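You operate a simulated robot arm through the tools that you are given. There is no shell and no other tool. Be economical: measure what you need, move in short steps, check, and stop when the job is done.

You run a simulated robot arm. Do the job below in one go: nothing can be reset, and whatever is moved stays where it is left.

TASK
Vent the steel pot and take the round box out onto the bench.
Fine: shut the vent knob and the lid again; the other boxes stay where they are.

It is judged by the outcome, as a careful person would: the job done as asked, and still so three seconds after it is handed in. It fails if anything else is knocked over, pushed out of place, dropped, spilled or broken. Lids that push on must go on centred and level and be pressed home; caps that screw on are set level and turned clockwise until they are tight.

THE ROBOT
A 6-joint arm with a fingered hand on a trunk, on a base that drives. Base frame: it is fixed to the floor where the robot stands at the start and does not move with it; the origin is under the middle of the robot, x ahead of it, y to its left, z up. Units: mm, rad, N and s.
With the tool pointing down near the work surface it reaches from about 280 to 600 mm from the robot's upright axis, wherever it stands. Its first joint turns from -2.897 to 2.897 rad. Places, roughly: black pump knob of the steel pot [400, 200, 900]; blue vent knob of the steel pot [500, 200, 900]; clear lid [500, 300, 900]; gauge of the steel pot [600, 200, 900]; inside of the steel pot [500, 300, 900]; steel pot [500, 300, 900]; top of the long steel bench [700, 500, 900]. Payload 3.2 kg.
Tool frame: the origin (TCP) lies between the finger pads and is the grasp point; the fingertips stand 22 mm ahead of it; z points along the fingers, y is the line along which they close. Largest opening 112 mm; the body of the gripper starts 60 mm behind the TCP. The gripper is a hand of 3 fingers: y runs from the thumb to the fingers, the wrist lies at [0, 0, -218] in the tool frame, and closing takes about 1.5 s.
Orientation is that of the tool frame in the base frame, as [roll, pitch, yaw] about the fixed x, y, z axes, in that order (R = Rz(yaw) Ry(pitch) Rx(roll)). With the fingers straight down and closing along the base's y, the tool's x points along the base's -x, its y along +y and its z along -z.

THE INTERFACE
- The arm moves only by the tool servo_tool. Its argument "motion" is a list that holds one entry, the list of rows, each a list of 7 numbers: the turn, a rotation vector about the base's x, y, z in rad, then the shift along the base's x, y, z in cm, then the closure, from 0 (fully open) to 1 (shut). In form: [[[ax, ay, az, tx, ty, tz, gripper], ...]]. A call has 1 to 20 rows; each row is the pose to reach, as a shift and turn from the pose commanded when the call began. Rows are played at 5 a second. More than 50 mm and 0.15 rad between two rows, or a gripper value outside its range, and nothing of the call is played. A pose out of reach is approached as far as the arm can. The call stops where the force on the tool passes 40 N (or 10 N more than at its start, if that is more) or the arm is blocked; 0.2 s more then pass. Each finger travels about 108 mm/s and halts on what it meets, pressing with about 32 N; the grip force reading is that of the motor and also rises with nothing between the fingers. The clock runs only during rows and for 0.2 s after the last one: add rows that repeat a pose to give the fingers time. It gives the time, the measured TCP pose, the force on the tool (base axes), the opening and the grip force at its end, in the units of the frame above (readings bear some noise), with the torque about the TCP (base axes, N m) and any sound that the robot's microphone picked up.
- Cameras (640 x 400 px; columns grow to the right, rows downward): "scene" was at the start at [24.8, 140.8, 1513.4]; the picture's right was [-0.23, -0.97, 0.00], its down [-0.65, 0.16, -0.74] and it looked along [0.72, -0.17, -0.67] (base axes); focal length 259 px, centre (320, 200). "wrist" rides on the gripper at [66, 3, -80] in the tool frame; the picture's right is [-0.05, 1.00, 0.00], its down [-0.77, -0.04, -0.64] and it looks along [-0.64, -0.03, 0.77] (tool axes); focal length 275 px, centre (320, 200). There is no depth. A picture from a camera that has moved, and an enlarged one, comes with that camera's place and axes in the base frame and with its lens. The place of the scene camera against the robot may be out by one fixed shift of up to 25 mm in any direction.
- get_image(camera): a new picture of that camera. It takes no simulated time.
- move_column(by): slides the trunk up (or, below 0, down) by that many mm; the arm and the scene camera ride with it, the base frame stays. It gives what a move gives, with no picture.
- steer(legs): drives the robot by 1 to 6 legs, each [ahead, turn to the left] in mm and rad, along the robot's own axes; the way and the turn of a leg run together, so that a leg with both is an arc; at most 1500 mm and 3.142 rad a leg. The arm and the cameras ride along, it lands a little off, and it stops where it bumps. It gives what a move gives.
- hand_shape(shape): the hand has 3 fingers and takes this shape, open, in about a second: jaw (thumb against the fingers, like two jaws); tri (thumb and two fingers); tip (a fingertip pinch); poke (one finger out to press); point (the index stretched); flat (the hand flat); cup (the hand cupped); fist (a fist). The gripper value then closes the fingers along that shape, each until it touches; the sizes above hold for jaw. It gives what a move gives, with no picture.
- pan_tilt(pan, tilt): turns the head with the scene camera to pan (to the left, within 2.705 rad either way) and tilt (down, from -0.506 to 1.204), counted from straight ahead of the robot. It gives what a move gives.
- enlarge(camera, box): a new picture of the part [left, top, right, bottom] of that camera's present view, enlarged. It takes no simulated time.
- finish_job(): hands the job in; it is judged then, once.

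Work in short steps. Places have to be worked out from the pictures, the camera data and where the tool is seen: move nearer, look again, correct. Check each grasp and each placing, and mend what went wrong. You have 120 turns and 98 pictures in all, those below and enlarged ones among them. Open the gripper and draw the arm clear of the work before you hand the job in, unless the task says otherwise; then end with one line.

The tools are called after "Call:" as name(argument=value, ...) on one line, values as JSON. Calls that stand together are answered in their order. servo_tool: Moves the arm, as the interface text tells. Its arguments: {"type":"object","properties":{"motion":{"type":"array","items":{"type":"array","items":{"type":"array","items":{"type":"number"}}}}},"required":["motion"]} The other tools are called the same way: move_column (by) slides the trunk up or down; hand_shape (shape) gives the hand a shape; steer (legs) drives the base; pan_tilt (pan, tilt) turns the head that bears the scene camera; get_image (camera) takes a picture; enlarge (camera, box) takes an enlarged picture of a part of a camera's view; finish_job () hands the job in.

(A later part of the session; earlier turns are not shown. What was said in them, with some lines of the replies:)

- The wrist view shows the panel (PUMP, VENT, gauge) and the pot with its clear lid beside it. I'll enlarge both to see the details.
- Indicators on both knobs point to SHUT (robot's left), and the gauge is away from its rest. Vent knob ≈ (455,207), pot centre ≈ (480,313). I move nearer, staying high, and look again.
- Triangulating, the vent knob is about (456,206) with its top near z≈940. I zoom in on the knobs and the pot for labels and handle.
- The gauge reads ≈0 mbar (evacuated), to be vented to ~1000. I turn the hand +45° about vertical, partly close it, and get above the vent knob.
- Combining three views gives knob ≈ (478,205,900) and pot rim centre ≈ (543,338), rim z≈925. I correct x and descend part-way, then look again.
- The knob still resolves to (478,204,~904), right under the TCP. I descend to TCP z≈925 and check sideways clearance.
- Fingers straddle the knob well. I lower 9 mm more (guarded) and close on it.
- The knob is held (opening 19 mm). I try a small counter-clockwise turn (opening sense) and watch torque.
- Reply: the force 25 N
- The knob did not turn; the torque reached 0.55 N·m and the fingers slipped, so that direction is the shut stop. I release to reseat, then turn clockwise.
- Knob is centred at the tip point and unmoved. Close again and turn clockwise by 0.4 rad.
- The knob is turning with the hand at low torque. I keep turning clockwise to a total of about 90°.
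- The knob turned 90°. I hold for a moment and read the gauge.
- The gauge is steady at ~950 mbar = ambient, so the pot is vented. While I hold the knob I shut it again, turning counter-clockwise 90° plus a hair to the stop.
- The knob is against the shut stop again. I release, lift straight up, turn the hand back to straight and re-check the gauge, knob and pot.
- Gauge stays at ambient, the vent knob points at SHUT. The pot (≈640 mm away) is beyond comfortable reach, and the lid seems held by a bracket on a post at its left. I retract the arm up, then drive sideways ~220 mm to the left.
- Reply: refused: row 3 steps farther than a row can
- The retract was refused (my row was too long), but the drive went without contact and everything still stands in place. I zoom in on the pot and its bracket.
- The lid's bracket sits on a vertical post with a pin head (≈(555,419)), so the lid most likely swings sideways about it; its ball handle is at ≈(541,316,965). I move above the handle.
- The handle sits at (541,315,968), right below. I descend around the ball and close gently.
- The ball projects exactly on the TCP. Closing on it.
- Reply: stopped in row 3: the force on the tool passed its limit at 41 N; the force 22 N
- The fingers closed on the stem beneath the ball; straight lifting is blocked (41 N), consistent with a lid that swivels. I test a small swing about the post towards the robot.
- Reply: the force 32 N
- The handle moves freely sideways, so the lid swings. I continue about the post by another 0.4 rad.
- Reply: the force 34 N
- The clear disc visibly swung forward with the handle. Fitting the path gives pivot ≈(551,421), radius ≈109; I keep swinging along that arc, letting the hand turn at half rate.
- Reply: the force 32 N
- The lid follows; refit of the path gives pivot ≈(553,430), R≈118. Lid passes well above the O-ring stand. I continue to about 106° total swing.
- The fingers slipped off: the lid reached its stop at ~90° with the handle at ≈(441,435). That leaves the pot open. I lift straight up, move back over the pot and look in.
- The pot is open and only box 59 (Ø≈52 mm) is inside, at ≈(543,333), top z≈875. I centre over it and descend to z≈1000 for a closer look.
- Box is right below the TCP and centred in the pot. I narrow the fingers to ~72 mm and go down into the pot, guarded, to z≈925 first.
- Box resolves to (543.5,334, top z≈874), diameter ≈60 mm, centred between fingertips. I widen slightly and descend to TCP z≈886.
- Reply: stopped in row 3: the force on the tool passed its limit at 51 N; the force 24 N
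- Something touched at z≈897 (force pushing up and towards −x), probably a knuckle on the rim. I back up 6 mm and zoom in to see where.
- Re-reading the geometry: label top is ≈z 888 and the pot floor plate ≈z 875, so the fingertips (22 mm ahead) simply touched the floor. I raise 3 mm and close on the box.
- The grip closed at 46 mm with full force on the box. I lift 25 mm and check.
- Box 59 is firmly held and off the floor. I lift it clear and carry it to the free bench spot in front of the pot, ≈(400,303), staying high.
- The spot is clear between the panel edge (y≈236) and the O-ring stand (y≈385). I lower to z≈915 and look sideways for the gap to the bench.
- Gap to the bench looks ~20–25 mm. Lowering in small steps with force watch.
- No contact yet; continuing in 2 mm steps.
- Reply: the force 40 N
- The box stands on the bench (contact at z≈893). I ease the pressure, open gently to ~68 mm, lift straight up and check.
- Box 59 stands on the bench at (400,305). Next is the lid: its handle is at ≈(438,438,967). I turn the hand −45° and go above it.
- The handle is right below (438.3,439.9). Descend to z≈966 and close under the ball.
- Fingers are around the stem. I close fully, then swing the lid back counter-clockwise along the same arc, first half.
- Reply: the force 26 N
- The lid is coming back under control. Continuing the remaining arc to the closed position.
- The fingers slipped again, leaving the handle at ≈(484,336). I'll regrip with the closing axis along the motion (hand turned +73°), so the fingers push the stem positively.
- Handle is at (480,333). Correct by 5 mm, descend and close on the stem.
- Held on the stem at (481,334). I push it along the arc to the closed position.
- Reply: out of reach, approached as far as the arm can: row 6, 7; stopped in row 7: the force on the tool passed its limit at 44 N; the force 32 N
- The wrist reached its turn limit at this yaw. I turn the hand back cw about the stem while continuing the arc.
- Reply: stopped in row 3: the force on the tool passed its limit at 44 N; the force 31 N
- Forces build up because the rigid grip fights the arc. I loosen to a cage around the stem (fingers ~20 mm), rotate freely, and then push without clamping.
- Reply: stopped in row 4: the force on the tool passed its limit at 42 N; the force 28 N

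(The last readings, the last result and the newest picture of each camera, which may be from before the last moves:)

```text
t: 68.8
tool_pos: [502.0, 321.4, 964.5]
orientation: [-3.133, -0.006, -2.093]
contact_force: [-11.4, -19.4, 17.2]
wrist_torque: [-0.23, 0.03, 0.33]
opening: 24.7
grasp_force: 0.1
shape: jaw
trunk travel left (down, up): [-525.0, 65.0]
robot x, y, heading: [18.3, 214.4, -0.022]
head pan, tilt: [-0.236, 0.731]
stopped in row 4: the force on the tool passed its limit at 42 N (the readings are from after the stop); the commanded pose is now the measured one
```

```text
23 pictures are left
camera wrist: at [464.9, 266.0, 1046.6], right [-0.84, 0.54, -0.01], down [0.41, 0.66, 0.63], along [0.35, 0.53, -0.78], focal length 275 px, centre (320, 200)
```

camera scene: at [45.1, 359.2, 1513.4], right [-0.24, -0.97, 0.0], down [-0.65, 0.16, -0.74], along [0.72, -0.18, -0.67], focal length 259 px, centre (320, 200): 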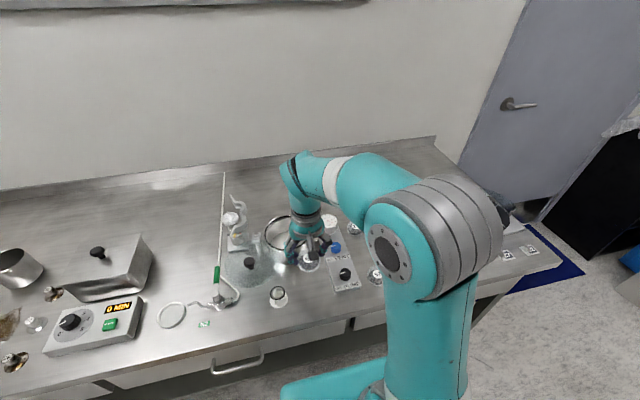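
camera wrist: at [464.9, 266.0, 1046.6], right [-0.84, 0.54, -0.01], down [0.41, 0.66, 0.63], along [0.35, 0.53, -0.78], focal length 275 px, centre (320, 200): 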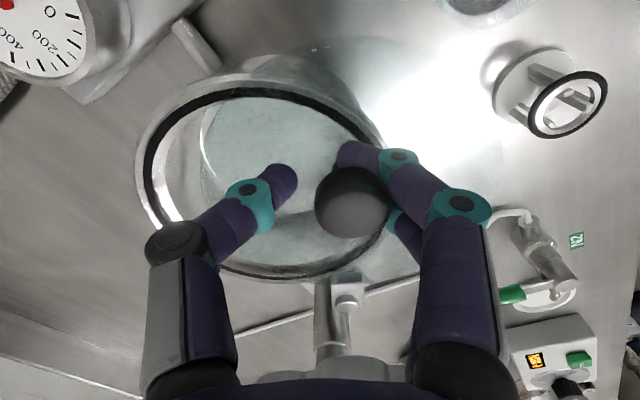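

Even with the grip loosened there is force, so the hand itself is pressing somewhere. I open fully around the ball and lift straight up to free it.

Call:
servo_tool(motion=[[[0, 0, 0, 0, 0, 0, 0.6], [0, 0, 0, 0, 0, 0, 0.47]]])

Call:
enlarge(camera="scene", box=[220, 130, 400, 280])

```text
t: 69.4
tool_pos: [501.4, 324.5, 963.1]
orientation: [-3.134, -0.003, -2.089]
contact_force: [-12.3, -12.0, 23.9]
wrist_torque: [-0.06, 0.08, 0.67]
opening: 52.7
grasp_force: 0.0
shape: jaw
trunk travel left (down, up): [-525.0, 65.0]
robot x, y, heading: [19.6, 214.9, -0.018]
head pan, tilt: [-0.236, 0.731]
```

```text
2.67 times, centred on (310, 205) of scene
camera zoom: at [41.8, 356.0, 1513.9], right [-0.25, -0.97, 0.0], down [-0.64, 0.17, -0.75], along [0.72, -0.18, -0.67], focal length 690 px, centre (347, 187)
```

zoom: 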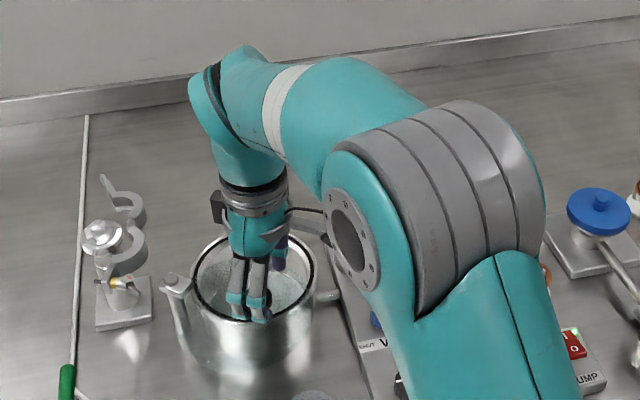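

I lift in small steps while watching the force.

Call:
servo_tool(motion=[[[0, 0, 0, 0, 0, 0.3, 0.47], [0, 0, 0, 0, 0, 0.6, 0.47], [0, 0, 0, 0, 0, 1.0, 0.47]]])

Call:
enlarge(camera="wrist", box=[100, 60, 540, 340])

```text
t: 70.2
tool_pos: [504.4, 326.2, 972.3]
orientation: [-3.137, -0.006, -2.093]
contact_force: [0.2, -0.6, 0.7]
wrist_torque: [-0.01, -0.06, -0.02]
opening: 59.4
grasp_force: 0.0
shape: jaw
trunk travel left (down, up): [-525.0, 65.0]
robot x, y, heading: [21.5, 217.1, -0.013]
head pan, tilt: [-0.236, 0.731]
```

```text
1.43 times, centred on (320, 200) of wrist
camera zoom: at [467.9, 270.6, 1054.6], right [-0.84, 0.54, -0.01], down [0.41, 0.66, 0.63], along [0.34, 0.53, -0.78], focal length 393 px, centre (320, 200)
```

zoom: 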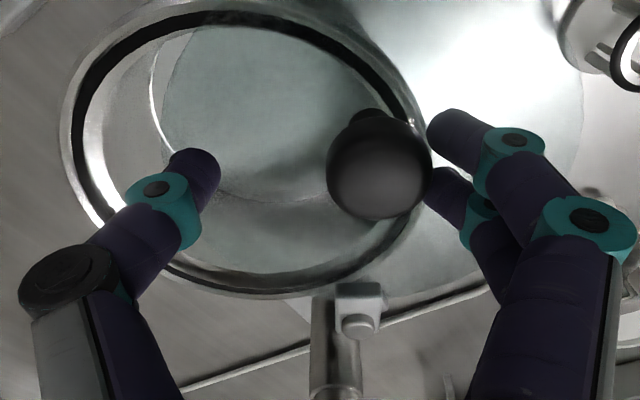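

Free at z 972: the fingertips had been pressed on the lid glass (its top is ≈941), which caused the forces. The handle is at ≈(488,330). I lift, turn to a reachable yaw, and cage the ball at z≈970 instead of clamping.

Call:
servo_tool(motion=[[[0, 0, -0.1, 0, 0, 3.5, 0.47], [0, 0, -0.24, -0.8, 0.2, 4.5, 0.47], [0, 0, -0.38, -1.5, 0.4, 4.5, 0.47], [0, 0, -0.45, -1.5, 0.4, 4.5, 0.47]]])

Call:
get_image(camera="wrist")

```text
t: 71.2
tool_pos: [487.4, 328.1, 1018.1]
orientation: [-3.137, -0.007, -2.542]
contact_force: [0.4, -0.1, 0.1]
wrist_torque: [0.01, 0.05, 0.0]
opening: 59.4
grasp_force: 0.1
shape: jaw
trunk travel left (down, up): [-525.0, 65.0]
robot x, y, heading: [19.5, 214.0, -0.017]
head pan, tilt: [-0.236, 0.731]
```

```text
20 pictures are left
camera wrist: at [431.1, 295.2, 1099.9], right [-0.52, 0.85, -0.01], down [0.66, 0.41, 0.63], along [0.54, 0.33, -0.78], focal length 275 px, centre (320, 200)
```

wrist: 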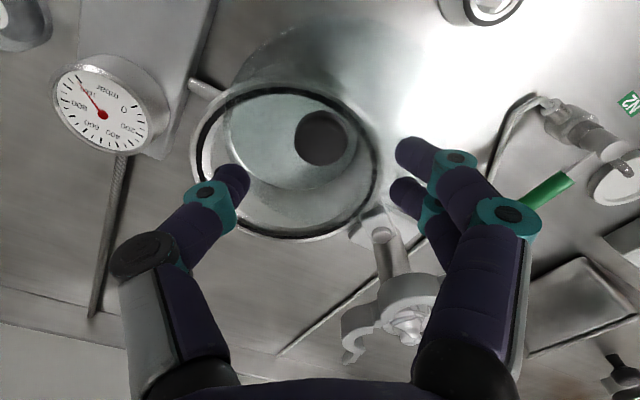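

Handle at (486.5,330). Lower to z≈970 and cage it at ~38 mm, then check force.

Call:
servo_tool(motion=[[[0, 0, 0, -0.1, 0.15, -2.5, 0.5], [0, 0, 0, -0.1, 0.15, -4.7, 0.5], [0, 0, 0, -0.1, 0.15, -4.7, 0.6], [0, 0, 0, -0.1, 0.15, -4.7, 0.68], [0, 0, 0, -0.1, 0.15, -4.7, 0.68]]])

Call:
servo_tool(motion=[[[0, 0, 0, 0.7, -0.35, 0, 0.68], [0, 0, 0, 1.43, -0.7, 0, 0.68], [0, 0, 0, 2.0, -0.9, 0, 0.68], [0, 0, 0, 2.61, -1.09, 0, 0.68]]])

Call:
get_image(camera="wrist")

```text
t: 72.4
tool_pos: [487.8, 332.3, 970.7]
orientation: [-3.136, -0.009, -2.541]
contact_force: [0.5, 0.2, 0.1]
wrist_torque: [-0.01, -0.01, -0.02]
opening: 36.4
grasp_force: 0.0
shape: jaw
trunk travel left (down, up): [-525.0, 65.0]
robot x, y, heading: [19.2, 216.2, -0.018]
head pan, tilt: [-0.236, 0.731]
```

```text
t: 73.4
tool_pos: [513.1, 321.5, 969.2]
orientation: [-3.137, -0.008, -2.54]
contact_force: [-0.5, -0.2, -0.8]
wrist_torque: [0.0, 0.0, -0.04]
opening: 36.3
grasp_force: 0.1
shape: jaw
trunk travel left (down, up): [-525.0, 65.0]
robot x, y, heading: [19.8, 215.0, -0.016]
head pan, tilt: [-0.236, 0.731]
```

```text
19 pictures are left
camera wrist: at [457.0, 286.7, 1052.7], right [-0.53, 0.85, -0.01], down [0.66, 0.41, 0.63], along [0.54, 0.33, -0.78], focal length 275 px, centre (320, 200)
```

wrist: 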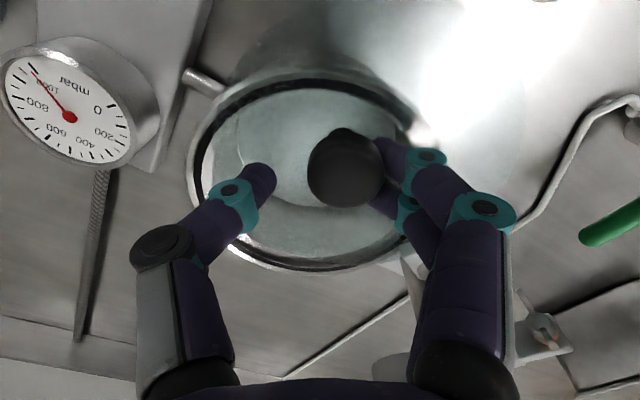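

The caged push works with almost no force; the ball lags the TCP by ~14 mm. I continue until the ball reaches its original place (541,315).

Call:
servo_tool(motion=[[[0, 0, 0, 0.6, -0.16, 0, 0.68], [0, 0, 0, 1.2, -0.31, 0, 0.68], [0, 0, 0, 1.7, -0.42, 0, 0.68], [0, 0, 0, 2.2, -0.5, 0, 0.68], [0, 0, 0, 2.7, -0.56, 0, 0.68], [0, 0, 0, 3.1, -0.6, 0, 0.68], [0, 0, 0, 3.5, -0.64, 0, 0.68], [0, 0, 0, 3.8, -0.65, 0, 0.68]]])

Call:
get_image(camera="wrist")

Call:
enlarge(camera="scene", box=[230, 190, 330, 280])

```text
t: 75.2
tool_pos: [552.7, 314.7, 970.5]
orientation: [-3.136, -0.007, -2.54]
contact_force: [-0.2, 0.3, 0.0]
wrist_torque: [0.0, 0.0, -0.02]
opening: 36.3
grasp_force: 0.0
shape: jaw
trunk travel left (down, up): [-525.0, 65.0]
robot x, y, heading: [16.4, 214.3, -0.011]
head pan, tilt: [-0.236, 0.731]
```

```text
18 pictures are left
camera wrist: at [495.0, 279.0, 1052.5], right [-0.53, 0.85, -0.01], down [0.66, 0.41, 0.63], along [0.54, 0.33, -0.78], focal length 275 px, centre (320, 200)
```

wrist: 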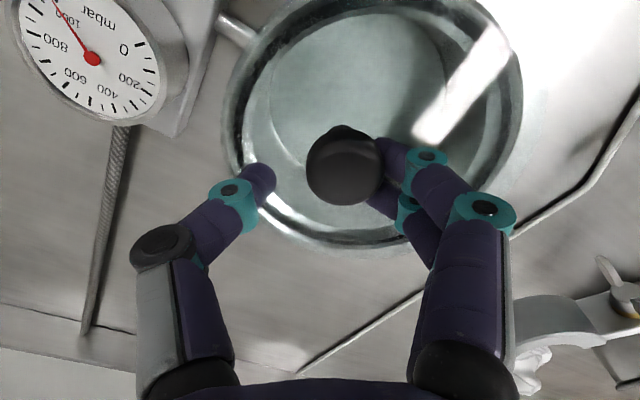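

```text
4.44 times, centred on (280, 235) of scene
camera zoom: at [46.6, 358.9, 1513.4], right [-0.25, -0.97, 0.0], down [-0.65, 0.17, -0.74], along [0.72, -0.19, -0.67], focal length 1150 px, centre (498, 44)
```

zoom: 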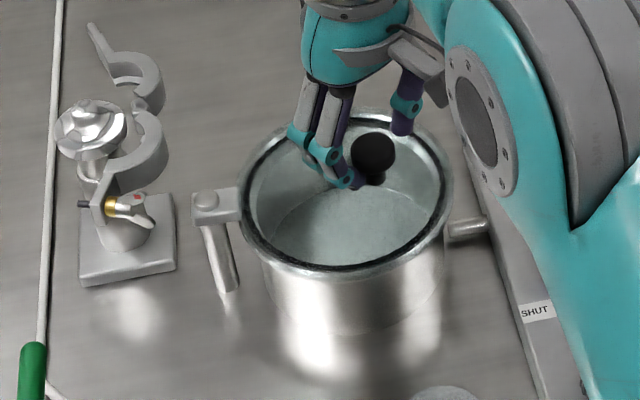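

Ball now at ≈(537.6,315); nearly closed. I push a few mm more until I feel the stop.

Call:
servo_tool(motion=[[[0, 0, 0, 0.2, 0, 0, 0.68], [0, 0, 0, 0.4, 0, 0, 0.68], [0, 0, 0, 0.6, 0, 0, 0.68]]])

Call:
get_image(camera="wrist")

```text
t: 76.0
tool_pos: [557.6, 315.2, 970.4]
orientation: [-3.135, -0.006, -2.541]
contact_force: [-0.1, -0.2, -0.2]
wrist_torque: [0.05, 0.0, -0.05]
opening: 36.5
grasp_force: 0.1
shape: jaw
trunk travel left (down, up): [-525.0, 65.0]
robot x, y, heading: [16.5, 214.9, -0.011]
head pan, tilt: [-0.236, 0.731]
```

```text
16 pictures are left
camera wrist: at [501.0, 280.1, 1053.0], right [-0.53, 0.85, -0.01], down [0.66, 0.41, 0.63], along [0.54, 0.33, -0.78], focal length 275 px, centre (320, 200)
```

wrist: 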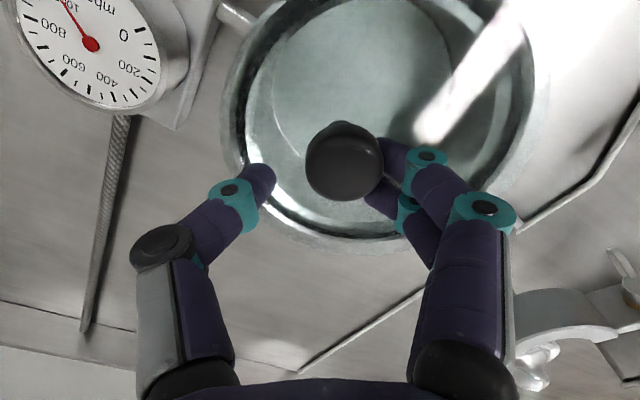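

The ball is at ≈(541,314), matching its original place. I open, lift clear and inspect how the lid sits on the rim.

Call:
servo_tool(motion=[[[0, 0, 0, 0, 0, 0, 0.55], [0, 0, 0, 0, 0, 0, 0.45], [0, 0, 0, -0.8, 0, 0.5, 0.45], [0, 0, 0, -0.8, 0, 4, 0.45], [0, 0, -0.1, -2, 0, 8, 0.45], [0, 0, -0.24, -5, -0.5, 11, 0.3], [0, 0, -0.38, -9, -0.5, 12, 0.2], [0, 0, -0.52, -11, -0.5, 12, 0.1], [0, 0, -0.6, -11, -0.5, 12, 0]]])

Call:
get_image(camera="wrist")

Call:
enlarge(camera="wrist", box=[240, 100, 440, 225])

```text
t: 78.0
tool_pos: [447.0, 309.2, 1089.3]
orientation: [-3.135, -0.007, 3.14]
contact_force: [-0.5, -0.6, 0.1]
wrist_torque: [-0.03, -0.01, -0.02]
opening: 112.0
grasp_force: 0.1
shape: jaw
trunk travel left (down, up): [-525.0, 65.0]
robot x, y, heading: [17.9, 213.0, -0.015]
head pan, tilt: [-0.236, 0.731]
```

```text
15 pictures are left
camera wrist: at [380.6, 311.6, 1172.3], right [0.05, 1.0, -0.01], down [0.78, -0.03, 0.63], along [0.63, -0.04, -0.78], focal length 275 px, centre (320, 200)
```

wrist: 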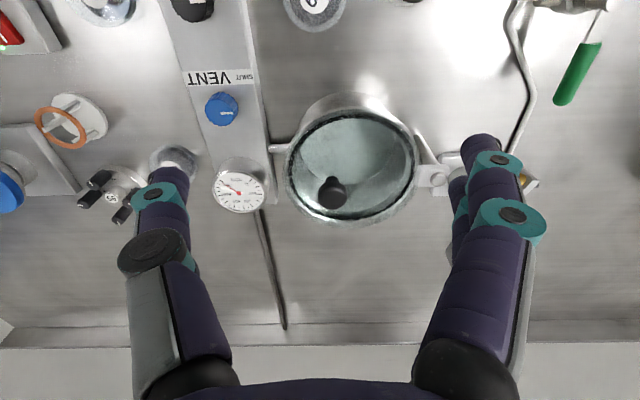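

```text
3.20 times, centred on (340, 162) of wrist
camera zoom: at [380.6, 311.6, 1172.3], right [0.05, 1.0, -0.01], down [0.78, -0.03, 0.63], along [0.63, -0.04, -0.78], focal length 881 px, centre (256, 320)
```

zoom: 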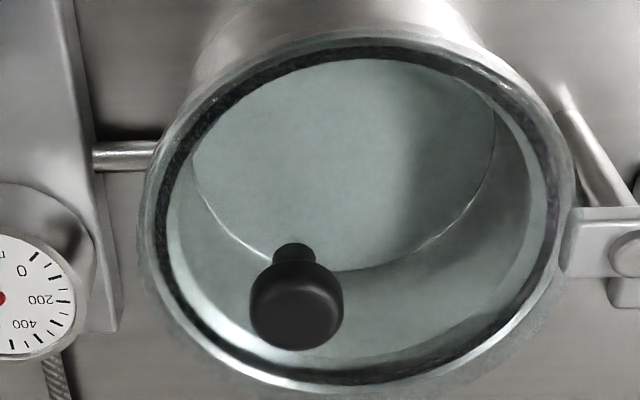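

The lid looks seated. To verify precisely, I return the wrist to the same pose from which I photographed the shut lid earlier and compare.

Call:
servo_tool(motion=[[[0, 0, 0.018, 0.5, 4, 0.3, 0], [0, 0, 0.018, 1, 8, 0.7, 0], [0.005, -0.007, 0.018, 1.45, 11.47, 0.72, 0], [0.005, -0.007, 0.018, 1.45, 11.47, 0.72, 0]]])

Call:
enlarge(camera="wrist", box=[150, 60, 342, 230])

```text
t: 79.0
tool_pos: [461.7, 425.6, 1097.7]
orientation: [3.141, -0.001, -3.124]
contact_force: [-0.1, 0.2, 0.2]
wrist_torque: [0.01, 0.02, -0.02]
opening: 111.9
grasp_force: 0.0
shape: jaw
trunk travel left (down, up): [-525.0, 65.0]
robot x, y, heading: [18.0, 212.4, -0.016]
head pan, tilt: [-0.236, 0.731]
```

```text
2.35 times, centred on (246, 145) of wrist
camera zoom: at [395.7, 426.9, 1179.8], right [0.03, 1.0, 0.0], down [0.77, -0.02, 0.64], along [0.64, -0.02, -0.77], focal length 648 px, centre (494, 329)
```

zoom: 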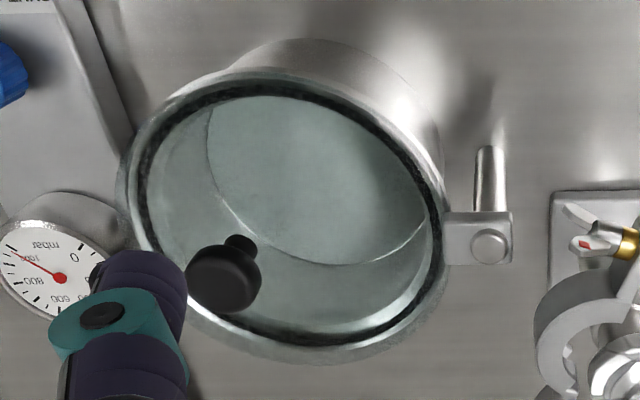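

Apart from the same 3–4 px camera shift, handle and bracket match the original picture: the lid is shut. I draw the arm back and up and make a final check of the whole bench.

Call:
servo_tool(motion=[[[0, 0, 0, -3, -3, 3, 0], [0, 0, 0, -6, -6, 6, 0], [0, 0, 0, -9, -8, 9, 0], [0, 0, 0, -12, -10, 12, 0]]])

Call:
get_image(camera="scene")

Call:
get_image(camera="wrist")

Call:
enlarge(camera="wrist", box=[130, 40, 400, 210])

```text
refused: row 1 steps farther than a row can; nothing moved
```

```text
12 pictures are left
camera scene: at [46.5, 358.8, 1513.4], right [-0.25, -0.97, 0.0], down [-0.65, 0.17, -0.74], along [0.72, -0.19, -0.67], focal length 259 px, centre (320, 200)
```

scene: 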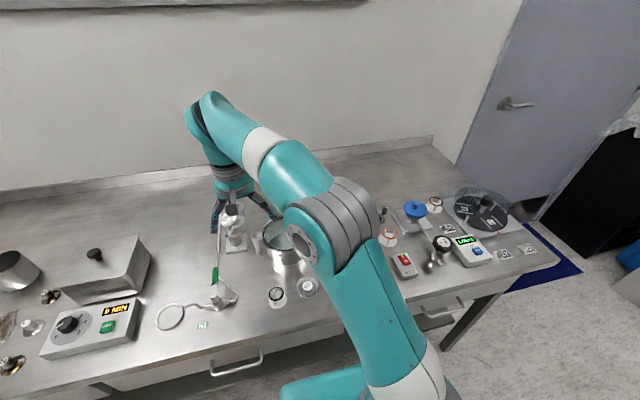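

```text
11 pictures are left
camera wrist: at [395.7, 426.9, 1179.8], right [0.03, 1.0, 0.0], down [0.77, -0.02, 0.64], along [0.64, -0.02, -0.77], focal length 275 px, centre (320, 200)
```

wrist: 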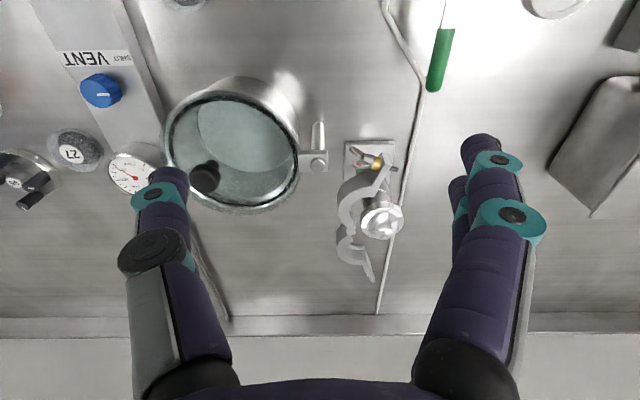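

```text
2.35 times, centred on (265, 125) of wrist
camera zoom: at [395.7, 426.9, 1179.8], right [0.03, 1.0, 0.0], down [0.77, -0.02, 0.64], along [0.64, -0.02, -0.77], focal length 648 px, centre (449, 376)
```

zoom: 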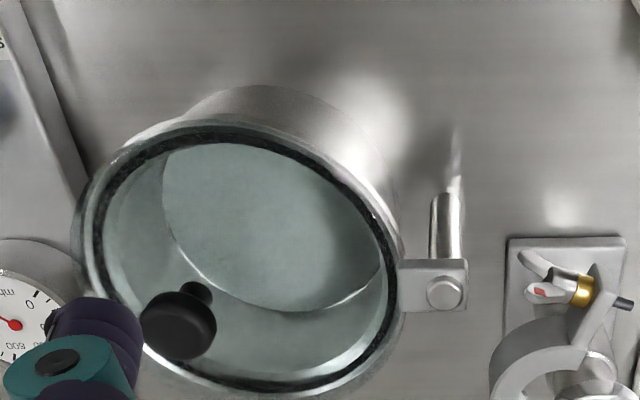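

The retract rows were too long; I repeat with shorter ones and take one last look at knob and boxes.

Call:
servo_tool(motion=[[[0, 0, 0, -2.5, -2, 2.5, 0], [0, 0, 0, -5, -4, 5, 0], [0, 0, 0, -7.5, -6, 7.5, 0], [0, 0, 0, -10, -8, 10, 0], [0, 0, 0, -12.5, -10, 12.5, 0]]])

Call:
get_image(camera="wrist")

Call:
enlarge(camera="wrist", box=[160, 60, 400, 210])

```text
t: 80.2
tool_pos: [337.2, 321.5, 1221.2]
orientation: [3.141, 0.0, -3.126]
contact_force: [0.3, -0.4, 0.7]
wrist_torque: [0.01, 0.01, -0.02]
opening: 111.8
grasp_force: 0.0
shape: jaw
trunk travel left (down, up): [-525.0, 65.0]
robot x, y, heading: [19.5, 217.7, -0.02]
head pan, tilt: [-0.236, 0.731]
```

```text
9 pictures are left
camera wrist: at [270.8, 323.8, 1304.2], right [0.03, 1.0, 0.0], down [0.77, -0.02, 0.64], along [0.64, -0.02, -0.77], focal length 275 px, centre (320, 200)
```

wrist: 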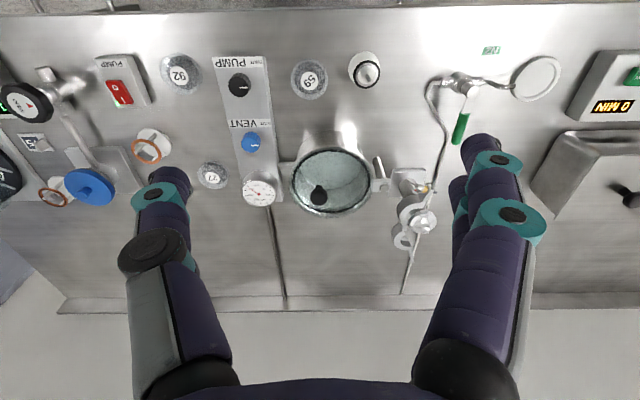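

```text
2.67 times, centred on (280, 135) of wrist
camera zoom: at [270.8, 323.8, 1304.2], right [0.03, 1.0, 0.0], down [0.77, -0.02, 0.64], along [0.64, -0.02, -0.77], focal length 734 px, centre (427, 373)
```

zoom: 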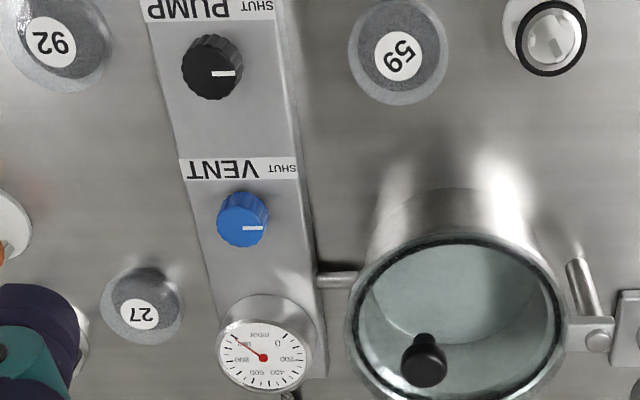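

Everything checks out: vent and pump knobs point to SHUT, the lid is shut, box 59 is on the bench, boxes 27 and 92 are unmoved, and the arm is clear. Handing in.

Call:
finish_job()

```text
The job is handed in.
```

I vented the steel pot and set round box 59 on the bench in front of it. The lid and the vent knob are shut again, and boxes 27 and 92 are where they were.
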